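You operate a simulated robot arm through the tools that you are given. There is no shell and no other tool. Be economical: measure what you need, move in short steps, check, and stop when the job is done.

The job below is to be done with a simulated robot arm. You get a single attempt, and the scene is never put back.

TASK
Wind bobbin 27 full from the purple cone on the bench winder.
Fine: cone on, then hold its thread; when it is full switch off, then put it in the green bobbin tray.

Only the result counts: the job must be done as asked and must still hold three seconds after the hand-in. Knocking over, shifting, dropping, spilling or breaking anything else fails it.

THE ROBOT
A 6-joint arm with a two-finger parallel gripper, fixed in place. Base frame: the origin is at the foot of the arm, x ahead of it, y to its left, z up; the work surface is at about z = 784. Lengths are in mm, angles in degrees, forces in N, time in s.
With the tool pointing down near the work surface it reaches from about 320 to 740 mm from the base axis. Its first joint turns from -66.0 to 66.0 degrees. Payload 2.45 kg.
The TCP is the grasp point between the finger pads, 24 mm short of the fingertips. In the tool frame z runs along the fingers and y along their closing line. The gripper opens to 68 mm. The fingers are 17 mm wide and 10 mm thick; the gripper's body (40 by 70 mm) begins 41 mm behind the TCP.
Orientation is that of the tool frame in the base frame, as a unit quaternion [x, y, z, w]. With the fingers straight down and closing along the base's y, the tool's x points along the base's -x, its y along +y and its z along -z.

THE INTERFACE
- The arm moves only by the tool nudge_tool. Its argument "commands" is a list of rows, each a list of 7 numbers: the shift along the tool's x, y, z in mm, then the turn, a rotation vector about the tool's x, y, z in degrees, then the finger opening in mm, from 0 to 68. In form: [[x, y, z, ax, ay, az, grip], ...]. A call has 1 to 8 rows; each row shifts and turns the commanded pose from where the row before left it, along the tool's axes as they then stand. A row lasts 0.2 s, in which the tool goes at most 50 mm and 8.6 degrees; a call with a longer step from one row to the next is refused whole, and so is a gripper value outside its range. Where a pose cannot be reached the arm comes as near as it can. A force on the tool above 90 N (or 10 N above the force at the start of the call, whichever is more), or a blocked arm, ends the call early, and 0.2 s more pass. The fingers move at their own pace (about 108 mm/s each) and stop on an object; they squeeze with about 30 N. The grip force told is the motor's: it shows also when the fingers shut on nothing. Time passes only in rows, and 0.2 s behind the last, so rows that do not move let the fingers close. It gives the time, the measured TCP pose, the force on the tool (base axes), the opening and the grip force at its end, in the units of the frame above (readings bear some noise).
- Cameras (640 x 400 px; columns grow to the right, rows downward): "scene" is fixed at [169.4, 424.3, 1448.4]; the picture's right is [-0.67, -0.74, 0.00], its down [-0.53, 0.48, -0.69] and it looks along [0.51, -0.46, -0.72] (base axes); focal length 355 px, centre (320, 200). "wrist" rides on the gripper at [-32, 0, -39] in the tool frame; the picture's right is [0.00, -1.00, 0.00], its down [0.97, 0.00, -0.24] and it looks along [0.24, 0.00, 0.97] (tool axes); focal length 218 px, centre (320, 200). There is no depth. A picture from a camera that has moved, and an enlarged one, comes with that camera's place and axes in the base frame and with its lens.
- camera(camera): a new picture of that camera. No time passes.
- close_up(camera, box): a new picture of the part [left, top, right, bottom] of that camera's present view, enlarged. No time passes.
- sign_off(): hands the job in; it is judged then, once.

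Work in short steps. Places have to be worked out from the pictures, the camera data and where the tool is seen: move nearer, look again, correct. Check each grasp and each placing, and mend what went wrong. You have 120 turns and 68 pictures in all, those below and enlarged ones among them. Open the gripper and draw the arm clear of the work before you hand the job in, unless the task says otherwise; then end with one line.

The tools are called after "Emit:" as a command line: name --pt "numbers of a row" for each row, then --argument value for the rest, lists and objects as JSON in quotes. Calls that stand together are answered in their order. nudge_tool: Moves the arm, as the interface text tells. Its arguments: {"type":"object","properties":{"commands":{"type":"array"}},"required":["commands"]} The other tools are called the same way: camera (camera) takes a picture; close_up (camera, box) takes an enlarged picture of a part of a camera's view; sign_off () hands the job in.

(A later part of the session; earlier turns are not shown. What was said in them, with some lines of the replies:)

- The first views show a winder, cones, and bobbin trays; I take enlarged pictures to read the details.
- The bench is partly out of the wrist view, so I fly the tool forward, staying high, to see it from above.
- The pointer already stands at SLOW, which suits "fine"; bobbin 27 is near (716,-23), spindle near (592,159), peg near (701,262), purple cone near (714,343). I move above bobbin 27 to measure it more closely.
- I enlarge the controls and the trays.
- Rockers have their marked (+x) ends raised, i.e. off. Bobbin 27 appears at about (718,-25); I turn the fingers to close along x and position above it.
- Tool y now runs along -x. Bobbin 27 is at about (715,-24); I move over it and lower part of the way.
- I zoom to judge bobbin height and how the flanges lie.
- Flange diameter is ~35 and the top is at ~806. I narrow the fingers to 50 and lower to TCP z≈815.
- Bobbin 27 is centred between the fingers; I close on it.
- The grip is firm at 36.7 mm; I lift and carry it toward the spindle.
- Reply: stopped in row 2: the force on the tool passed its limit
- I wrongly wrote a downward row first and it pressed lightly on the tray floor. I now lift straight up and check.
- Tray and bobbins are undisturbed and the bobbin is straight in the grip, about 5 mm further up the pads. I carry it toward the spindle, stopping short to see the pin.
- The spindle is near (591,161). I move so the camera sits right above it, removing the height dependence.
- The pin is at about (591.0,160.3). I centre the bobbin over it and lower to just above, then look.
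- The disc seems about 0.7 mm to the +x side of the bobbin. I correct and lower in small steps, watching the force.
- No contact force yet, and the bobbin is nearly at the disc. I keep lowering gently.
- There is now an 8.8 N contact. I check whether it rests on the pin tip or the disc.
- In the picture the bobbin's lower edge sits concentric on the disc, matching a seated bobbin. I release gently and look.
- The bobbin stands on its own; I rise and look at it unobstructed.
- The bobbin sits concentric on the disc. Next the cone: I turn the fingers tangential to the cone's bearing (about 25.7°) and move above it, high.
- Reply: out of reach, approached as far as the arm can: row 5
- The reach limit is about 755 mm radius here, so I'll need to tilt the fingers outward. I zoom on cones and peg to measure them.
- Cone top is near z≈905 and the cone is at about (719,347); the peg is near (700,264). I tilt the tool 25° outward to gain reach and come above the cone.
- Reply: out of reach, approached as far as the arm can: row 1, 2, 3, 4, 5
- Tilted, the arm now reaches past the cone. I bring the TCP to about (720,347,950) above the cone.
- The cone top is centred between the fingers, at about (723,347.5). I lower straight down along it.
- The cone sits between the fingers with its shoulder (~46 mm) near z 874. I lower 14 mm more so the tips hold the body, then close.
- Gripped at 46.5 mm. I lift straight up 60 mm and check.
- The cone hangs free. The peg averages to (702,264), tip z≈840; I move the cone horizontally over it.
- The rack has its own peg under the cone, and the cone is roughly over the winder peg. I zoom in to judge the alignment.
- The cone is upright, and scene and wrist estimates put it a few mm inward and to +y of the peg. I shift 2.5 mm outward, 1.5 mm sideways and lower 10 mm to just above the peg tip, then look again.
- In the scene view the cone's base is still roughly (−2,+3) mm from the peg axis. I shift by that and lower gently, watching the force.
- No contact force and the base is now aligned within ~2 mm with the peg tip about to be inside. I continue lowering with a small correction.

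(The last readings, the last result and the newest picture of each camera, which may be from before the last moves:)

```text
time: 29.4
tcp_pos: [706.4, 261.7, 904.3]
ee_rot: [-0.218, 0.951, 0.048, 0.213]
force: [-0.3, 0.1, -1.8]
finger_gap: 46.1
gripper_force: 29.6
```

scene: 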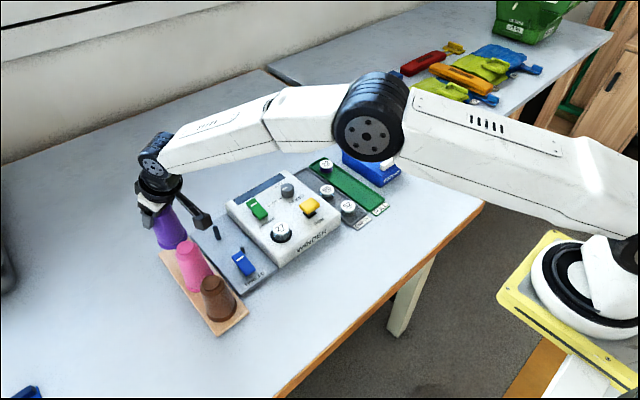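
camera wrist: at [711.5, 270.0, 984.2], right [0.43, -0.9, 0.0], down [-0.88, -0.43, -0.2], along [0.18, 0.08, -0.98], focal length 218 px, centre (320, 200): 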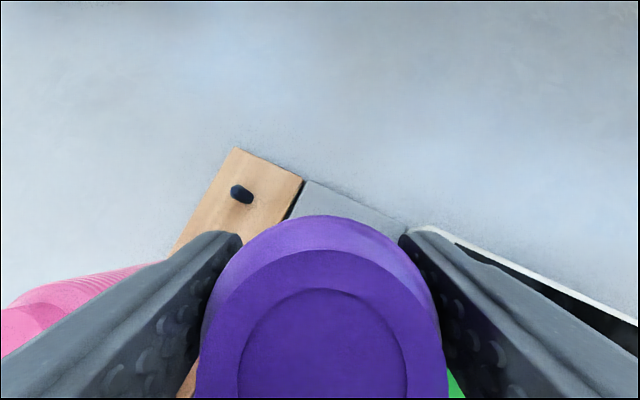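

No resistance with the base well below the peg tip, so the peg is inside. I lower further toward the plate.

Emit:
nudge_tool --pt "2.5 0 5.4 0 0 0 34" --pt "2.5 0 5.4 0 0 0 34" --pt "2.5 0 5.4 0 0 0 34" --pt "1.7 0 3.6 0 0 0 34"

Emit:
close_up --camera "scene" --box '[180, 205, 260, 255]'

```text
time: 30.4
tcp_pos: [706.4, 261.5, 881.4]
ee_rot: [-0.217, 0.952, 0.048, 0.213]
force: [-0.9, 0.4, -1.3]
finger_gap: 46.4
gripper_force: 29.8
```

```text
8.00 times, centred on (220, 230) of scene
camera zoom: at [169.4, 424.4, 1448.4], right [-0.67, -0.74, 0.0], down [-0.53, 0.48, -0.69], along [0.51, -0.46, -0.72], focal length 2840 px, centre (1120, -40)
```

zoom: 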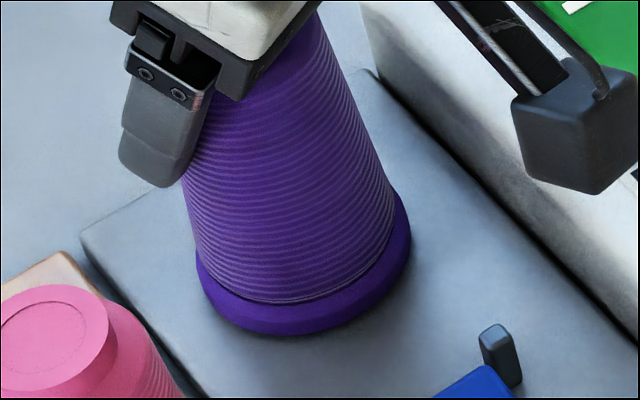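

It is a few millimetres above the plate, well aligned. I go down in 2 mm steps until contact.

Emit:
nudge_tool --pt "0.85 0 1.8 0 0 0 34" --pt "0.85 0 1.8 0 0 0 34" --pt "0.85 0 1.8 0 0 0 34" --pt "0.4 0 0.9 0 0 0 34"

```text
time: 31.4
tcp_pos: [709.0, 262.3, 877.3]
ee_rot: [-0.217, 0.951, 0.048, 0.216]
force: [-8.2, -3.4, 18.9]
finger_gap: 46.2
gripper_force: 29.7
```

Contact with 19 N at z≈877: the cone is on the plate. I open and retreat vertically.

Emit:
nudge_tool --pt "-0.4 0 -0.9 0 0 0 48" --pt "0 0 0 0 0 0 58" --pt "0 0 0 0 0 0 68" --pt "-8.5 0 -18.1 0 0 0 68" --pt "-12.7 0 -27.2 0 0 0 68" --pt "-12.7 0 -27.2 0 0 0 68" --pt "-12.7 0 -27.2 0 0 0 68"

Emit:
close_up --camera "scene" --box '[150, 170, 290, 290]'

Emit:
camera --camera "wrist"

```text
time: 33.0
tcp_pos: [706.7, 262.5, 984.6]
ee_rot: [-0.217, 0.952, 0.047, 0.212]
force: [0.4, 0.5, 0.4]
finger_gap: 68.1
gripper_force: 0.0
```

```text
3.33 times, centred on (220, 230) of scene
camera zoom: at [169.4, 424.3, 1448.4], right [-0.67, -0.74, 0.0], down [-0.53, 0.48, -0.69], along [0.51, -0.46, -0.72], focal length 1184 px, centre (653, 100)
```

zoom: 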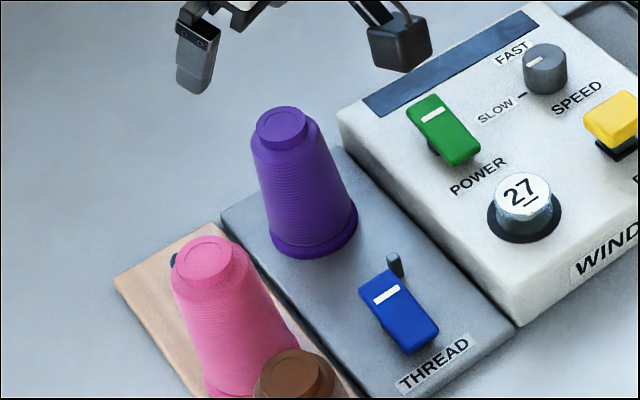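

```text
21 pictures are left
camera wrist: at [718.8, 267.8, 1034.0], right [0.43, -0.9, 0.0], down [-0.88, -0.43, -0.2], along [0.18, 0.08, -0.98], focal length 218 px, centre (320, 200)
```

wrist: 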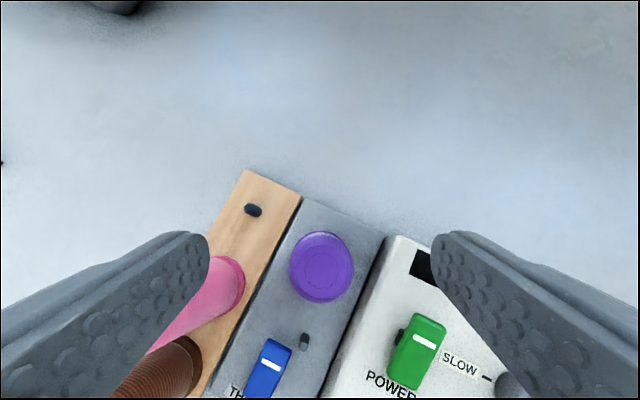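

The cone stands properly on the winder peg. Next the blue THREAD rocker (raised marked end near (606,262)); I draw back, return the tool to vertical and close the fingers.

Emit:
nudge_tool --pt "40 0 -19 0 0 0 40" --pt "40 0 -19 0 0 0 0" --pt "0 0 0 0 8.4 0 0" --pt "0 0 0 0 8.4 0 0" --pt "0 0 0 0 8.3 0 0" --pt "0 0 0 0 0 8.6 0" --pt "0 0 0 0 0 8.6 0" --pt "0 0 0 0 0 8.5 0"

```text
time: 34.8
tcp_pos: [626.8, 223.2, 986.8]
ee_rot: [0.002, 1.0, -0.001, 0.001]
force: [0.5, 0.4, 0.5]
finger_gap: 0.0
gripper_force: 23.8
```

Vertical again with closed fingers. I move over the blue rocker to locate its raised end.

Emit:
nudge_tool --pt "12 13 29 0 0 0 0" --pt "12 13 29 0 0 0 0" --pt "12 13 29 0 0 0 0"

Emit:
camera --camera "wrist"

```text
time: 35.6
tcp_pos: [591.9, 261.8, 899.3]
ee_rot: [-0.001, 1.0, 0.0, 0.002]
force: [0.2, 0.0, 0.0]
finger_gap: 0.3
gripper_force: 22.9
```

```text
20 pictures are left
camera wrist: at [623.8, 261.3, 938.4], right [0.0, -1.0, 0.0], down [-0.97, 0.0, 0.24], along [-0.24, 0.0, -0.97], focal length 218 px, centre (320, 200)
```

wrist: 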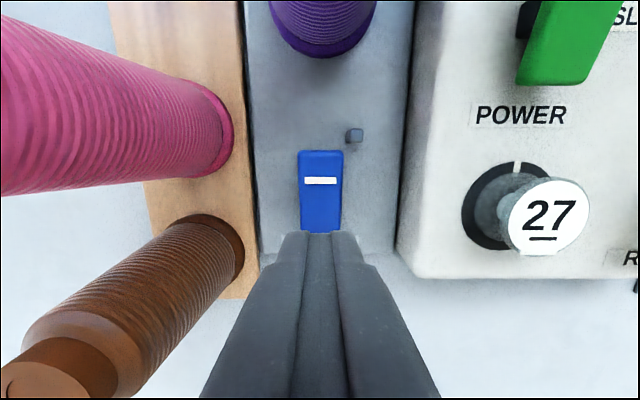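

The blue rocker's raised end spans x≈602–621 at y≈261. I move above it and come down close.

Emit:
nudge_tool --pt "-19 -0.5 0 0 0 0 0" --pt "0 0 25 0 0 0 0" --pt "0 0 20 0 0 0 0" --pt "0 0 4 0 0 0 0" --pt "0 0 4 0 0 0 0"

```text
time: 36.8
tcp_pos: [609.5, 261.6, 845.5]
ee_rot: [0.0, 1.0, 0.0, 0.001]
force: [0.8, -0.4, -1.0]
finger_gap: 0.2
gripper_force: 23.7
```

Tip is at about z 821 with no contact yet; I press on in 2 mm steps.

Emit:
nudge_tool --pt "0 0 2 0 0 0 0" --pt "0 0 2 0 0 0 0" --pt "0 0 2 0 0 0 0"

Emit:
nudge_tool --pt "0 0 2 0 0 0 0" --pt "0 0 2 0 0 0 0"

```text
time: 37.6
tcp_pos: [611.1, 262.1, 840.0]
ee_rot: [0.0, 1.0, 0.0, 0.002]
force: [0.4, 1.3, 1.2]
finger_gap: 0.1
gripper_force: 23.7
```

```text
time: 38.2
tcp_pos: [610.5, 261.2, 835.4]
ee_rot: [0.001, 1.0, -0.001, 0.001]
force: [0.3, -0.1, -0.1]
finger_gap: 0.0
gripper_force: 23.6
```

Tip is at z≈811 with no lasting force; I check whether the rocker moved.

Emit:
close_up --camera "scene" --box '[215, 230, 285, 290]'

```text
6.67 times, centred on (250, 260) of scene
camera zoom: at [169.4, 424.3, 1448.4], right [-0.67, -0.74, 0.0], down [-0.53, 0.48, -0.69], along [0.51, -0.46, -0.72], focal length 2367 px, centre (787, -200)
```

zoom: 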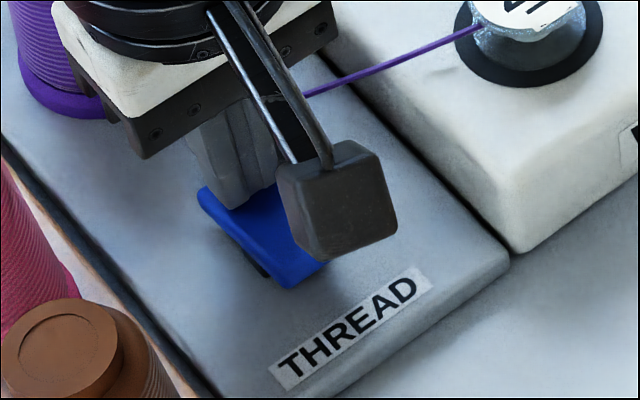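

A purple thread now runs from the guide to the bobbin, so the clamp took. I rise and verify it stays held.

Emit:
nudge_tool --pt "0 0 -15 0 0 0 0" --pt "0 0 -45 0 0 0 0" --pt "0 0 -45 0 0 0 0" --pt "0 -45 0 0 0 0 0" --pt "-40 -27 0 0 0 0 0" --pt "0 -27 0 0 0 0 0"

Emit:
camera --camera "wrist"

Emit:
close_up --camera "scene" --box '[200, 180, 330, 290]'

```text
time: 39.6
tcp_pos: [649.3, 159.7, 942.3]
ee_rot: [0.0, 1.0, 0.0, 0.001]
force: [0.1, -0.8, -0.3]
finger_gap: 0.0
gripper_force: 24.3
```

```text
18 pictures are left
camera wrist: at [682.1, 160.8, 980.4], right [0.0, -1.0, 0.0], down [-0.97, 0.0, 0.24], along [-0.24, 0.0, -0.97], focal length 218 px, centre (320, 200)
```

wrist: 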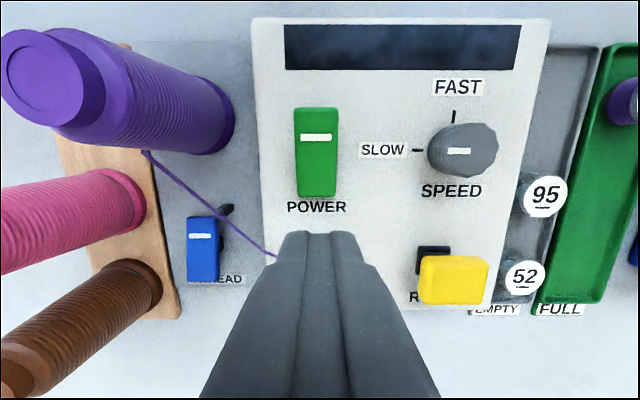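

```text
3.64 times, centred on (265, 235) of scene
camera zoom: at [169.4, 424.4, 1448.4], right [-0.67, -0.74, 0.0], down [-0.53, 0.48, -0.69], along [0.51, -0.46, -0.72], focal length 1291 px, centre (520, 73)
```

zoom: 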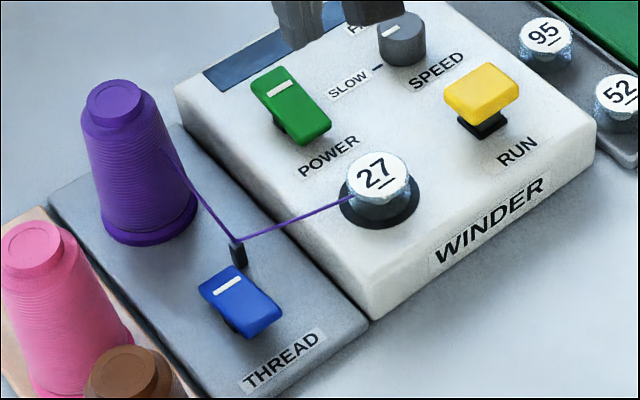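

The thread is routed cone–guide–bobbin and the clamp stays set. Now POWER: its raised end is at about (692,162.5); I move above and lower toward it.

Emit:
nudge_tool --pt "-43 2.8 0 0 0 0 0" --pt "0 0 30 0 0 0 0" --pt "0 0 25 0 0 0 0" --pt "0 0 4 0 0 0 0" --pt "0 0 4 0 0 0 0" --pt "0 0 3 0 0 0 0"

```text
time: 41.0
tcp_pos: [693.6, 165.7, 875.7]
ee_rot: [0.0, 1.0, -0.002, 0.0]
force: [-1.0, 0.2, 0.2]
finger_gap: 0.1
gripper_force: 23.9
```

Emit:
nudge_tool --pt "0 -2 2 0 0 0 0" --pt "0 0 2 0 0 0 0" --pt "0 0 2 0 0 0 0"

Emit:
nudge_tool --pt "0 0 2 0 0 0 0" --pt "0 0 2 0 0 0 0"

Emit:
close_up --camera "scene" --box '[220, 160, 350, 270]'

```text
time: 41.8
tcp_pos: [693.9, 163.9, 868.5]
ee_rot: [0.0, 1.0, -0.002, 0.002]
force: [0.1, -0.2, -0.5]
finger_gap: 0.2
gripper_force: 23.4
```

```text
time: 42.4
tcp_pos: [694.7, 163.2, 868.9]
ee_rot: [0.0, 1.0, -0.001, 0.003]
force: [-2.2, -1.5, 14.5]
finger_gap: 0.0
gripper_force: 23.2
```

```text
3.64 times, centred on (285, 215) of scene
camera zoom: at [169.0, 424.2, 1448.5], right [-0.67, -0.74, 0.0], down [-0.53, 0.49, -0.69], along [0.51, -0.46, -0.72], focal length 1291 px, centre (447, 146)
```

zoom: 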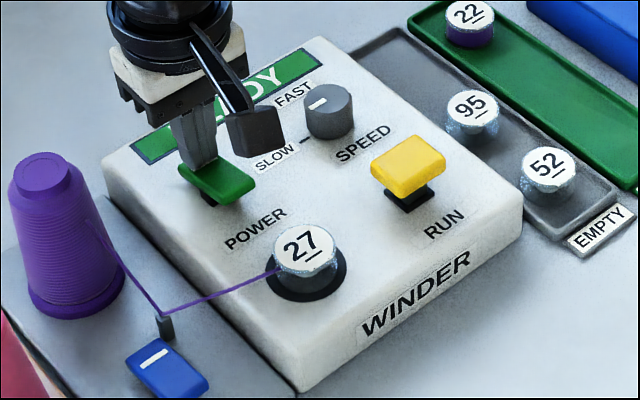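

The display reads READY. I rise and move over to the yellow RUN control near (596,73).

Emit:
nudge_tool --pt "0 0 -20 0 0 0 0" --pt "0 0 -35 0 0 0 0" --pt "30 -28 0 0 0 0 0" --pt "30 -28 0 0 0 0 0" --pt "30 -28 0 0 0 0 0" --pt "30 -4 0 0 0 0 0"

Emit:
camera --camera "wrist"

```text
time: 43.8
tcp_pos: [573.5, 75.3, 920.7]
ee_rot: [0.0, 1.0, -0.001, 0.001]
force: [0.0, 0.3, 0.3]
finger_gap: 0.0
gripper_force: 23.9
```

```text
15 pictures are left
camera wrist: at [604.5, 75.7, 959.8], right [0.0, -1.0, 0.0], down [-0.97, 0.0, 0.24], along [-0.24, 0.0, -0.97], focal length 218 px, centre (320, 200)
```

wrist: 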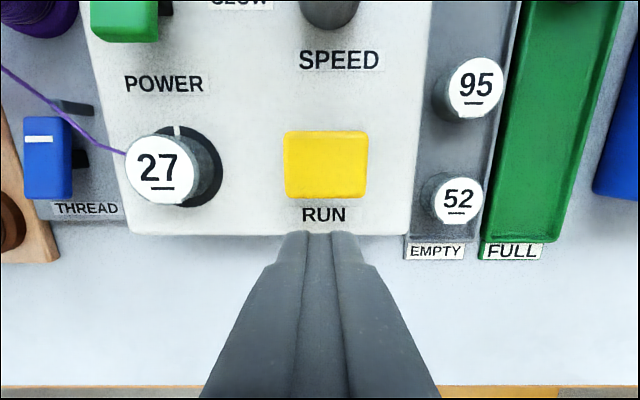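

RUN is centred at (596.7,73). I move above it, lower close, then press in small steps.

Emit:
nudge_tool --pt "-23.2 -2.5 0 0 0 0 0" --pt "0 0 25 0 0 0 0" --pt "0 0 8 0 0 0 0" --pt "0 0 3 0 0 0 0" --pt "0 0 3 0 0 0 0"

Emit:
nudge_tool --pt "0 0 2 0 0 0 0" --pt "0 0 2 0 0 0 0"

```text
time: 45.0
tcp_pos: [596.0, 73.1, 882.1]
ee_rot: [0.0, 1.0, -0.001, 0.0]
force: [-0.7, -0.9, -0.6]
finger_gap: 0.1
gripper_force: 23.1
```

```text
time: 45.6
tcp_pos: [596.0, 72.2, 878.9]
ee_rot: [0.0, 1.0, -0.001, 0.001]
force: [-1.1, 0.0, 0.5]
finger_gap: 0.0
gripper_force: 23.3
```

Emit:
nudge_tool --pt "0 0 2 0 0 0 0" --pt "0 0 2 0 0 0 0" --pt "0 0 2 0 0 0 0"

Emit:
close_up --camera "scene" --box '[220, 160, 350, 270]'

```text
time: 46.4
tcp_pos: [595.2, 72.4, 871.5]
ee_rot: [0.0, 1.0, -0.001, 0.001]
force: [-0.9, 0.8, 3.3]
finger_gap: 0.0
gripper_force: 23.8
```

```text
3.64 times, centred on (285, 215) of scene
camera zoom: at [169.4, 424.4, 1448.4], right [-0.67, -0.74, 0.0], down [-0.53, 0.48, -0.69], along [0.51, -0.46, -0.72], focal length 1291 px, centre (447, 146)
```

zoom: 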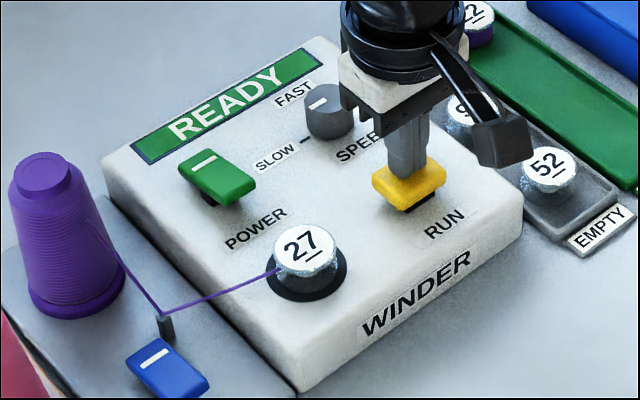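

Contact begun (3 N), display still READY. I press further.

Emit:
nudge_tool --pt "0 0 2 0 0 0 0" --pt "0 0 2 0 0 0 0"

Emit:
close_up --camera "scene" --box '[220, 160, 350, 270]'

```text
time: 47.0
tcp_pos: [596.3, 72.3, 866.3]
ee_rot: [0.0, 1.0, 0.0, 0.001]
force: [0.2, 0.0, 0.3]
finger_gap: 0.1
gripper_force: 24.0
```

```text
3.64 times, centred on (285, 215) of scene
camera zoom: at [169.4, 424.3, 1448.4], right [-0.67, -0.74, 0.0], down [-0.53, 0.48, -0.69], along [0.51, -0.46, -0.72], focal length 1291 px, centre (447, 146)
```

zoom: 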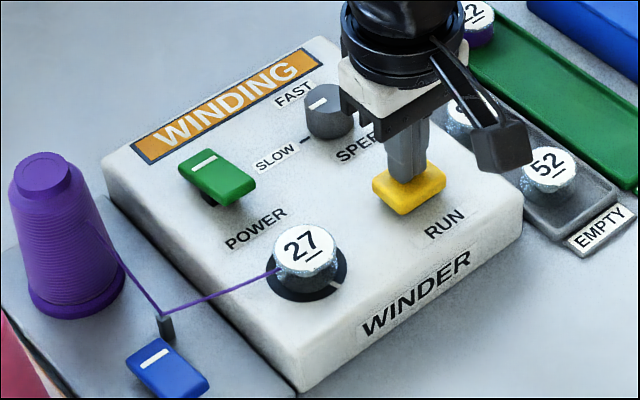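

WINDING is shown, with almost no reaction force, suggesting a latch. I rise a little and check it keeps winding.

Emit:
nudge_tool --pt "0 0 -15 0 0 0 0" --pt "0 0 -15 0 0 0 0"

Emit:
close_up --camera "scene" --box '[220, 160, 350, 270]'

```text
time: 47.6
tcp_pos: [596.1, 73.1, 897.6]
ee_rot: [-0.001, 1.0, -0.001, 0.001]
force: [-0.4, -0.8, 0.2]
finger_gap: 0.3
gripper_force: 23.8
```

```text
3.64 times, centred on (285, 215) of scene
camera zoom: at [169.4, 424.3, 1448.4], right [-0.67, -0.74, 0.0], down [-0.53, 0.48, -0.69], along [0.51, -0.46, -0.72], focal length 1291 px, centre (447, 146)
```

zoom: 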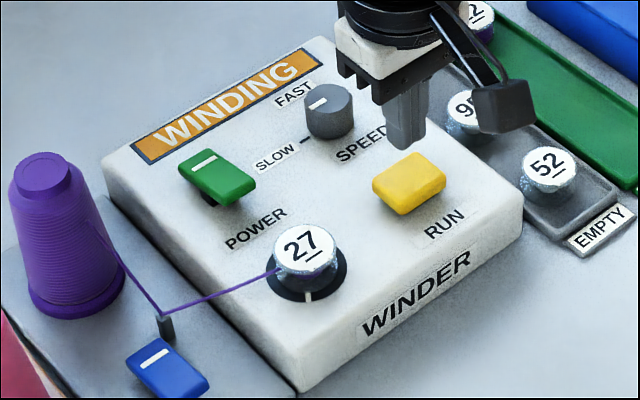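

It keeps winding with the button latched. I hover over POWER's near (now raised) end so I can switch off promptly.

Emit:
nudge_tool --pt "0 0 -8 0 0 0 0" --pt "-20 30 0 0 0 0 0" --pt "-20 30 0 0 0 0 0" --pt "-20 30 0 0 0 0 0"

Emit:
camera --camera "wrist"

```text
time: 48.6
tcp_pos: [654.3, 162.8, 906.8]
ee_rot: [-0.001, 1.0, -0.001, 0.001]
force: [-0.2, 0.5, -0.1]
finger_gap: 0.1
gripper_force: 23.5
```

```text
11 pictures are left
camera wrist: at [689.0, 162.9, 945.2], right [0.0, -1.0, 0.0], down [-0.97, 0.0, 0.24], along [-0.24, 0.0, -0.97], focal length 218 px, centre (320, 200)
```

wrist: 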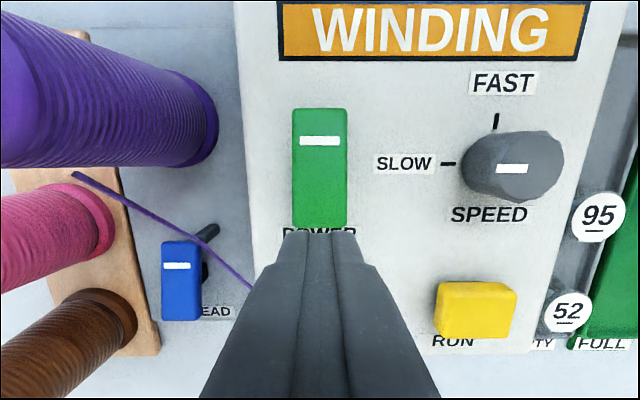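

Near end of POWER to be pressed at about (662,163). I lower to just above it and wait.

Emit:
nudge_tool --pt "-8 0 10 0 0 0 0" --pt "0 0 10 0 0 0 0" --pt "0 0 0 0 0 0 0" --pt "0 0 0 0 0 0 0" --pt "0 0 0 0 0 0 0" --pt "0 0 0 0 0 0 0"

Emit:
camera --camera "scene"

```text
time: 50.0
tcp_pos: [665.4, 162.3, 886.7]
ee_rot: [0.0, 1.0, -0.002, 0.001]
force: [0.1, 0.0, -0.9]
finger_gap: 0.0
gripper_force: 23.2
```

```text
10 pictures are left
```

scene: 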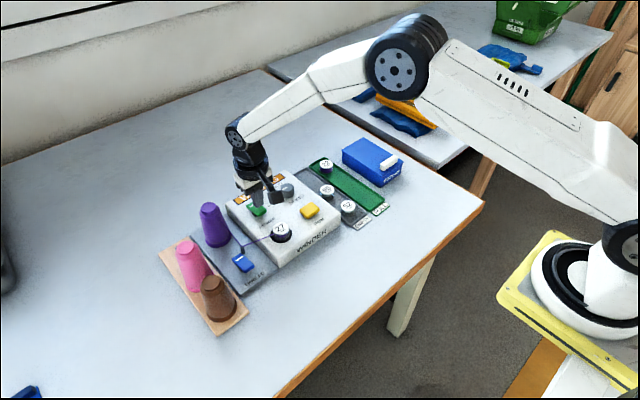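

Still winding. I wait on without moving.

Emit:
nudge_tool --pt "0 0 0 0 0 0 0" --pt "0 0 0 0 0 0 0" --pt "0 0 0 0 0 0 0" --pt "0 0 0 0 0 0 0" --pt "0 0 0 0 0 0 0" --pt "0 0 0 0 0 0 0" --pt "0 0 0 0 0 0 0" --pt "0 0 0 0 0 0 0"

Emit:
close_up --camera "scene" --box '[225, 170, 315, 250]'

```text
time: 51.8
tcp_pos: [664.2, 162.4, 887.5]
ee_rot: [0.0, 1.0, -0.001, 0.001]
force: [-0.5, -0.9, 0.0]
finger_gap: 0.1
gripper_force: 23.2
```

```text
5.00 times, centred on (270, 210) of scene
camera zoom: at [169.4, 424.3, 1448.4], right [-0.67, -0.74, 0.0], down [-0.53, 0.48, -0.69], along [0.51, -0.46, -0.72], focal length 1775 px, centre (570, 150)
```

zoom: 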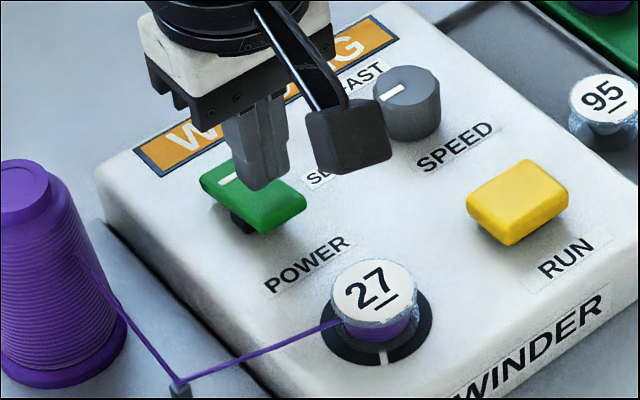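

The bobbin is filling (purple core visible), display still WINDING. I wait another short spell.

Emit:
nudge_tool --pt "0 0 0 0 0 0 0" --pt "0 0 0 0 0 0 0" --pt "0 0 0 0 0 0 0" --pt "0 0 0 0 0 0 0" --pt "0 0 0 0 0 0 0" --pt "0 0 0 0 0 0 0" --pt "0 0 0 0 0 0 0" --pt "0 0 0 0 0 0 0"

Emit:
nudge_tool --pt "0 0 0 0 0 0 0" --pt "0 0 0 0 0 0 0" --pt "0 0 0 0 0 0 0"

Emit:
close_up --camera "scene" --box '[225, 170, 315, 250]'

```text
time: 53.6
tcp_pos: [664.6, 163.3, 887.6]
ee_rot: [0.001, 1.0, 0.0, 0.001]
force: [0.3, 0.1, -0.1]
finger_gap: 0.0
gripper_force: 23.6
```

```text
time: 54.4
tcp_pos: [665.3, 162.9, 887.2]
ee_rot: [-0.001, 1.0, -0.001, 0.001]
force: [-0.2, -0.1, 0.6]
finger_gap: 0.0
gripper_force: 23.5
```

```text
5.00 times, centred on (270, 210) of scene
camera zoom: at [169.4, 424.3, 1448.4], right [-0.67, -0.74, 0.0], down [-0.53, 0.48, -0.69], along [0.51, -0.46, -0.72], focal length 1775 px, centre (570, 150)
```

zoom: 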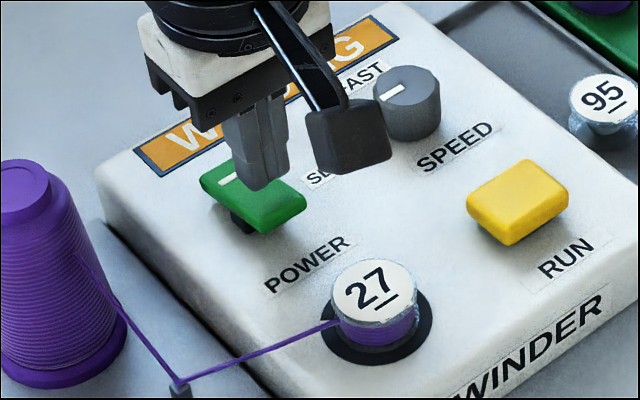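

Fuller, but still WINDING. I wait about 2 s more.

Emit:
nudge_tool --pt "0 0 0 0 0 0 0" --pt "0 0 0 0 0 0 0" --pt "0 0 0 0 0 0 0" --pt "0 0 0 0 0 0 0" --pt "0 0 0 0 0 0 0" --pt "0 0 0 0 0 0 0" --pt "0 0 0 0 0 0 0" --pt "0 0 0 0 0 0 0"

Emit:
close_up --camera "scene" --box '[225, 170, 315, 250]'

```text
time: 56.2
tcp_pos: [664.9, 162.6, 887.1]
ee_rot: [-0.001, 1.0, -0.001, 0.001]
force: [-0.4, 0.3, -0.3]
finger_gap: 0.3
gripper_force: 23.7
```

```text
5.00 times, centred on (270, 210) of scene
camera zoom: at [169.4, 424.3, 1448.4], right [-0.67, -0.74, 0.0], down [-0.53, 0.48, -0.69], along [0.51, -0.46, -0.72], focal length 1775 px, centre (570, 150)
```

zoom: 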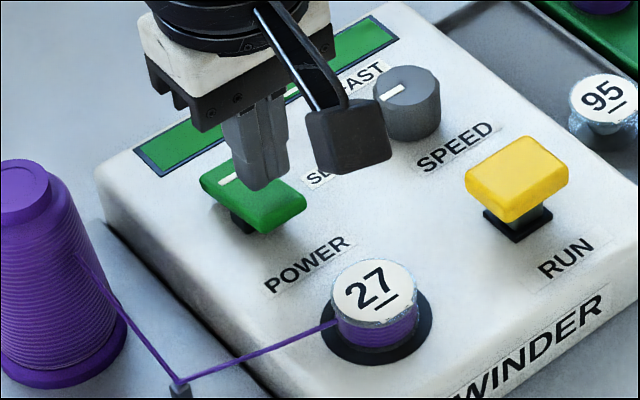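

RUN has popped up and the display turned green: full. I press POWER's near end to switch off.

Emit:
nudge_tool --pt "0 0 8 0 0 0 0" --pt "0 0 4 0 0 0 0" --pt "0 0 3 0 0 0 0" --pt "0 0 2 0 0 0 0" --pt "0 0 2 0 0 0 0"

Emit:
nudge_tool --pt "0 0 2 0 0 0 0"

Emit:
close_up --camera "scene" --box '[225, 170, 315, 250]'

```text
time: 57.4
tcp_pos: [665.3, 163.1, 870.2]
ee_rot: [0.0, 1.0, 0.0, 0.003]
force: [-17.3, -4.7, 30.4]
finger_gap: 0.0
gripper_force: 23.7
```

```text
time: 57.8
tcp_pos: [664.8, 162.9, 868.9]
ee_rot: [0.0, 1.0, -0.001, 0.003]
force: [-27.5, -5.9, 51.4]
finger_gap: 0.0
gripper_force: 23.2
```

```text
5.00 times, centred on (270, 210) of scene
camera zoom: at [167.6, 423.9, 1448.8], right [-0.67, -0.74, 0.0], down [-0.53, 0.49, -0.69], along [0.51, -0.46, -0.72], focal length 1775 px, centre (570, 150)
```

zoom: 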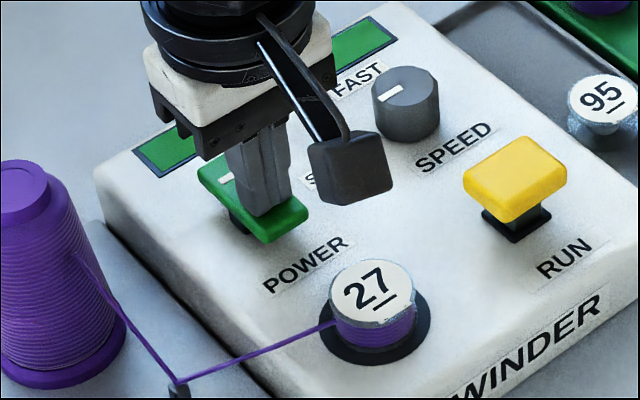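

The press met the region near the pivot (tip edge ~673 vs pivot ~676), so it blocked before flipping. I back off and press 9 mm nearer the rocker's end.

Emit:
nudge_tool --pt "0 0 -12 0 0 0 0" --pt "9 0 0 0 0 0 0" --pt "0 0 6 0 0 0 0" --pt "0 0 3 0 0 0 0" --pt "0 0 2 0 0 0 0"

Emit:
nudge_tool --pt "0 0 2 0 0 0 0" --pt "0 0 2 0 0 0 0"

```text
time: 59.0
tcp_pos: [656.3, 163.0, 866.2]
ee_rot: [0.001, 1.0, -0.001, 0.001]
force: [-12.7, -2.2, 19.7]
finger_gap: 0.2
gripper_force: 23.5
```

```text
time: 59.6
tcp_pos: [654.7, 163.6, 866.9]
ee_rot: [0.0, 1.0, 0.0, 0.002]
force: [-33.5, -5.8, 54.9]
finger_gap: 0.1
gripper_force: 23.8
```

The reaction leans to −x, which suggests the rocker is already flipped and I'm on its stop. I rise clear and look.

Emit:
nudge_tool --pt "0 0 -15 0 0 0 0" --pt "0 0 -45 0 0 0 0" --pt "0 -45 0 0 0 0 0" --pt "0 -30 0 0 0 0 0"

Emit:
close_up --camera "scene" --box '[225, 165, 325, 250]'

```text
time: 60.6
tcp_pos: [656.1, 87.1, 922.2]
ee_rot: [0.0, 1.0, -0.001, 0.002]
force: [0.6, -0.7, -0.5]
finger_gap: 0.0
gripper_force: 23.3
```

```text
4.71 times, centred on (275, 208) of scene
camera zoom: at [169.4, 424.4, 1448.4], right [-0.67, -0.74, 0.0], down [-0.53, 0.48, -0.69], along [0.51, -0.46, -0.72], focal length 1671 px, centre (532, 165)
```

zoom: 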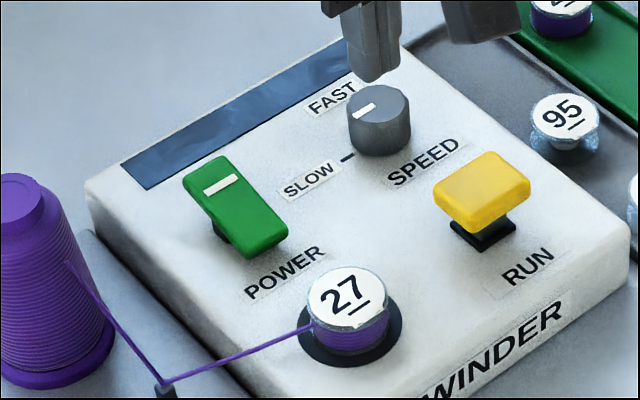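

The display is off and POWER is back: switched off with the bobbin full. I turn the fingers to close along x, open, and go above the bobbin.

Emit:
nudge_tool --pt "0 0 0 0 0 -8.5 50" --pt "0 0 0 0 0 -8.5 50" --pt "0 0 0 0 0 -8.5 50" --pt "0 0 0 0 0 -8.5 50" --pt "0 0 0 0 0 -8.5 50" --pt "0 0 0 0 0 -8.5 50" --pt "0 0 0 0 0 -8.5 50"

Emit:
nudge_tool --pt "0 0 0 0 0 -8.5 50" --pt "0 0 0 0 0 -8.5 50" --pt "0 0 0 0 0 -8.5 50" --pt "0 0 0 0 0 -5 50" --pt "-37 32.5 0 0 0 0 50" --pt "-36.7 32.5 0 0 0 0 50" --pt "0 0 0 0 0 0 50"

```text
time: 62.2
tcp_pos: [655.6, 86.8, 922.4]
ee_rot: [-0.498, 0.867, -0.002, 0.0]
force: [-1.1, 1.4, -0.6]
finger_gap: 49.8
gripper_force: 0.1
```

```text
time: 63.8
tcp_pos: [589.0, 162.7, 921.7]
ee_rot: [-0.707, 0.707, 0.0, 0.0]
force: [0.3, -0.5, -1.2]
finger_gap: 50.1
gripper_force: 0.0
```

I adjust slightly and lower to just above the bobbin, then check centring.

Emit:
nudge_tool --pt "1 -1 15 0 0 0 50" --pt "0 0 28 0 0 0 50" --pt "0 0 0 0 0 0 50"

Emit:
camera --camera "wrist"

```text
time: 64.6
tcp_pos: [591.2, 161.0, 877.6]
ee_rot: [0.707, -0.707, 0.003, 0.0]
force: [-0.4, -0.1, 0.2]
finger_gap: 50.0
gripper_force: 0.1
```

```text
4 pictures are left
camera wrist: at [592.0, 192.8, 917.6], right [1.0, 0.0, 0.0], down [0.0, -0.97, 0.24], along [0.0, -0.24, -0.97], focal length 218 px, centre (320, 200)
```

wrist: 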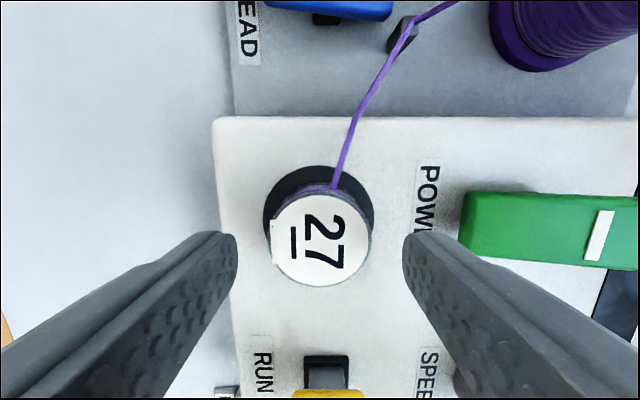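

Well centred and the thread is clear of the fingers. I lower to z≈851 and close.

Emit:
nudge_tool --pt "0 0 13 0 0 0 50" --pt "0 0 13 0 0 0 50" --pt "0 0 0 0 0 0 40" --pt "0 0 0 0 0 0 28" --pt "0 0 0 0 0 0 28" --pt "0 0 0 0 0 0 28"

```text
time: 66.0
tcp_pos: [591.7, 160.9, 853.1]
ee_rot: [-0.707, 0.707, -0.001, 0.0]
force: [-0.8, -0.4, -0.3]
finger_gap: 36.6
gripper_force: 30.3
```

Gripped at 36.6 mm. I lift straight up off the spindle.

Emit:
nudge_tool --pt "0 0 -10 0 0 0 28" --pt "0 0 -20 0 0 0 28" --pt "0 0 -30 0 0 0 28" --pt "0 0 0 0 0 0 28"

Emit:
camera --camera "wrist"

```text
time: 67.0
tcp_pos: [590.9, 160.4, 912.9]
ee_rot: [-0.707, 0.707, -0.001, 0.0]
force: [0.1, 0.0, 0.1]
finger_gap: 36.4
gripper_force: 29.7
```

```text
3 pictures are left
camera wrist: at [592.4, 192.2, 952.3], right [1.0, 0.0, 0.0], down [0.0, -0.97, 0.24], along [0.0, -0.24, -0.97], focal length 218 px, centre (320, 200)
```

wrist: 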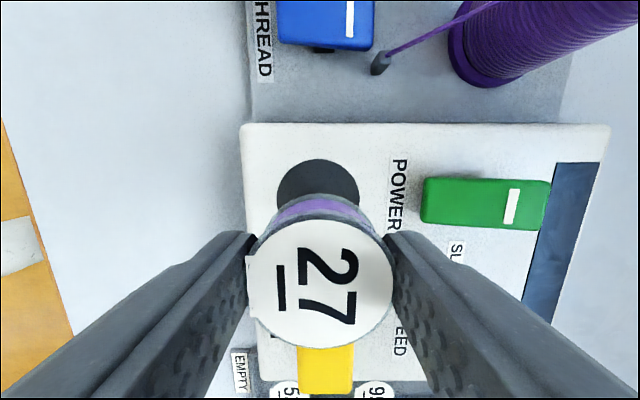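

Bobbin 27 is full, held, and the thread has parted. I carry it high over to the green tray at about (640,-92).

Emit:
nudge_tool --pt "42 -8.2 0 0 0 0 28" --pt "42 -8.2 0 0 0 0 28" --pt "42 -8.2 0 0 0 0 28" --pt "42 -8.2 0 0 0 0 28" --pt "42 -8.2 0 0 0 0 28" --pt "42 -8.2 0 0 0 0 28" --pt "0 0 0 0 0 0 28"

Emit:
nudge_tool --pt "0 0 25 0 0 0 28" --pt "0 0 25 0 0 0 28" --pt "0 0 0 0 0 0 28"

Emit:
camera --camera "wrist"

```text
time: 68.6
tcp_pos: [640.5, -93.0, 911.7]
ee_rot: [0.707, -0.707, 0.001, 0.0]
force: [0.5, 0.8, 0.1]
finger_gap: 36.5
gripper_force: 29.6
```

```text
time: 69.4
tcp_pos: [640.9, -92.6, 862.5]
ee_rot: [-0.707, 0.707, -0.002, 0.001]
force: [0.7, -0.7, 0.5]
finger_gap: 36.4
gripper_force: 30.0
```

```text
2 pictures are left
camera wrist: at [640.7, -60.5, 902.1], right [1.0, 0.0, 0.0], down [0.0, -0.97, 0.24], along [0.0, -0.24, -0.97], focal length 218 px, centre (320, 200)
```

wrist: 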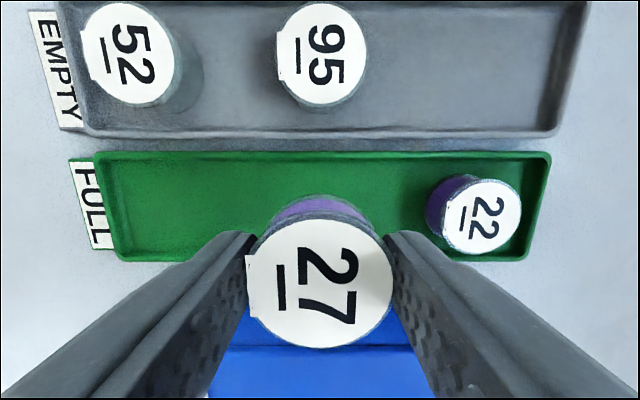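

Centred over the green tray (y≈−92.5) with clear space. I lower, slowly at the end.

Emit:
nudge_tool --pt "0 0 20 0 0 0 28" --pt "0 0 15 0 0 0 28" --pt "0 0 6 0 0 0 28" --pt "0 0 2 0 0 0 28"

Emit:
nudge_tool --pt "0 0 1.5 0 0 0 28" --pt "0 0 1.5 0 0 0 28"

```text
time: 70.4
tcp_pos: [641.0, -92.0, 820.3]
ee_rot: [0.707, -0.707, 0.002, 0.0]
force: [1.0, 0.0, 0.1]
finger_gap: 36.8
gripper_force: 30.5
```

```text
time: 71.0
tcp_pos: [641.4, -91.5, 817.0]
ee_rot: [0.708, -0.707, 0.001, -0.001]
force: [0.3, -0.5, 0.0]
finger_gap: 36.5
gripper_force: 30.0
```

Emit:
nudge_tool --pt "0 0 1.3 0 0 0 28" --pt "0 0 1.3 0 0 0 28"

```text
time: 71.6
tcp_pos: [641.7, -91.9, 814.3]
ee_rot: [-0.707, 0.707, -0.001, 0.001]
force: [0.5, -0.6, -0.8]
finger_gap: 36.3
gripper_force: 30.5
```

No contact yet at z≈814; a little lower still.

Emit:
nudge_tool --pt "0 0 1.2 0 0 0 28" --pt "0 0 1.2 0 0 0 28"

```text
time: 72.2
tcp_pos: [642.4, -91.4, 811.6]
ee_rot: [0.707, -0.707, 0.001, 0.0]
force: [0.7, 0.7, -0.9]
finger_gap: 36.4
gripper_force: 29.7
```

Emit:
nudge_tool --pt "0 0 1.2 0 0 0 28" --pt "0 0 0.8 0 0 0 28"

```text
time: 72.8
tcp_pos: [642.2, -92.6, 812.2]
ee_rot: [0.708, -0.707, 0.002, -0.001]
force: [-6.4, 1.0, 20.5]
finger_gap: 36.3
gripper_force: 29.9
```

Contact at 20 N: the bobbin (or tips) is on the tray floor. I ease up a touch, release, and rise.

Emit:
nudge_tool --pt "0 0 -1.5 0 0 0 28" --pt "0 0 0 0 0 0 40" --pt "0 0 0 0 0 0 48" --pt "0 0 -15 0 0 0 50" --pt "0 0 -40 0 0 0 60" --pt "0 0 -45 0 0 0 68" --pt "0 0 -45 0 0 0 68"

Emit:
camera --camera "wrist"

```text
time: 74.4
tcp_pos: [641.1, -91.7, 956.3]
ee_rot: [-0.707, 0.708, -0.002, 0.0]
force: [-0.2, 0.3, 0.0]
finger_gap: 67.8
gripper_force: 0.0
```

```text
1 pictures are left
camera wrist: at [641.5, -60.6, 995.2], right [1.0, 0.0, 0.0], down [0.0, -0.97, 0.24], along [0.0, -0.24, -0.97], focal length 218 px, centre (320, 200)
```

wrist: 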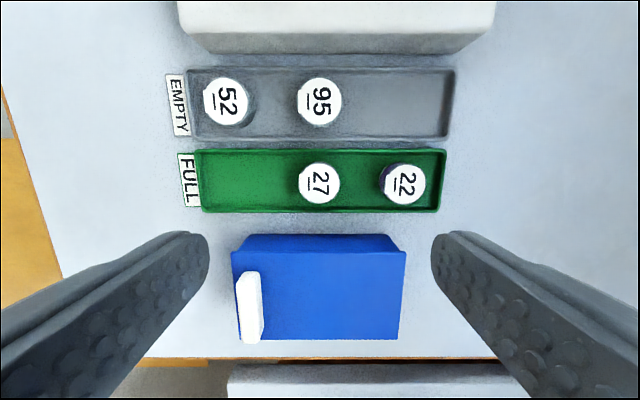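

Bobbin 27 stands upright in the green tray next to 22. I draw the arm back and take a last overall look.

Emit:
nudge_tool --pt "0 0 -45 0 0 0 68" --pt "0 0 -45 0 0 0 68" --pt "0 45 0 0 0 0 68" --pt "0 45 0 0 0 0 68" --pt "0 45 0 0 0 0 68" --pt "0 45 0 0 0 0 68" --pt "0 0 0 0 0 0 68"

Emit:
camera --camera "scene"

```text
time: 76.0
tcp_pos: [461.2, -92.6, 1044.5]
ee_rot: [-0.707, 0.707, -0.002, 0.001]
force: [0.1, -0.2, 0.8]
finger_gap: 67.9
gripper_force: 0.1
```

```text
0 pictures are left
```

scene: 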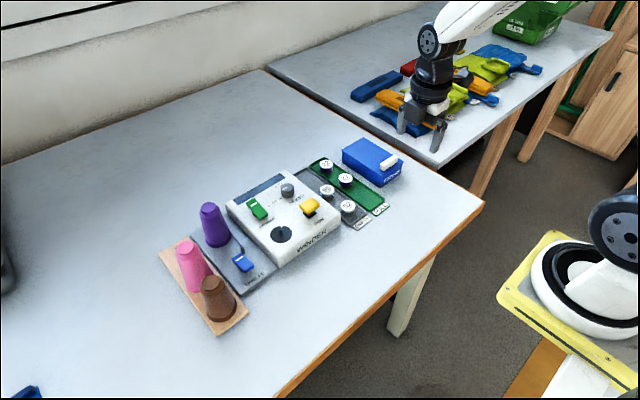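

Everything stands as asked: bobbin 27 is full in the green tray, the winder is off, and the arm is clear. I hand in the job.

Emit:
sign_off

```text
The job is handed in.
```

Bobbin 27 is wound full from the purple cone and standing upright in the green tray beside 22; the winder is switched off and the speed knob stayed on SLOW throughout.
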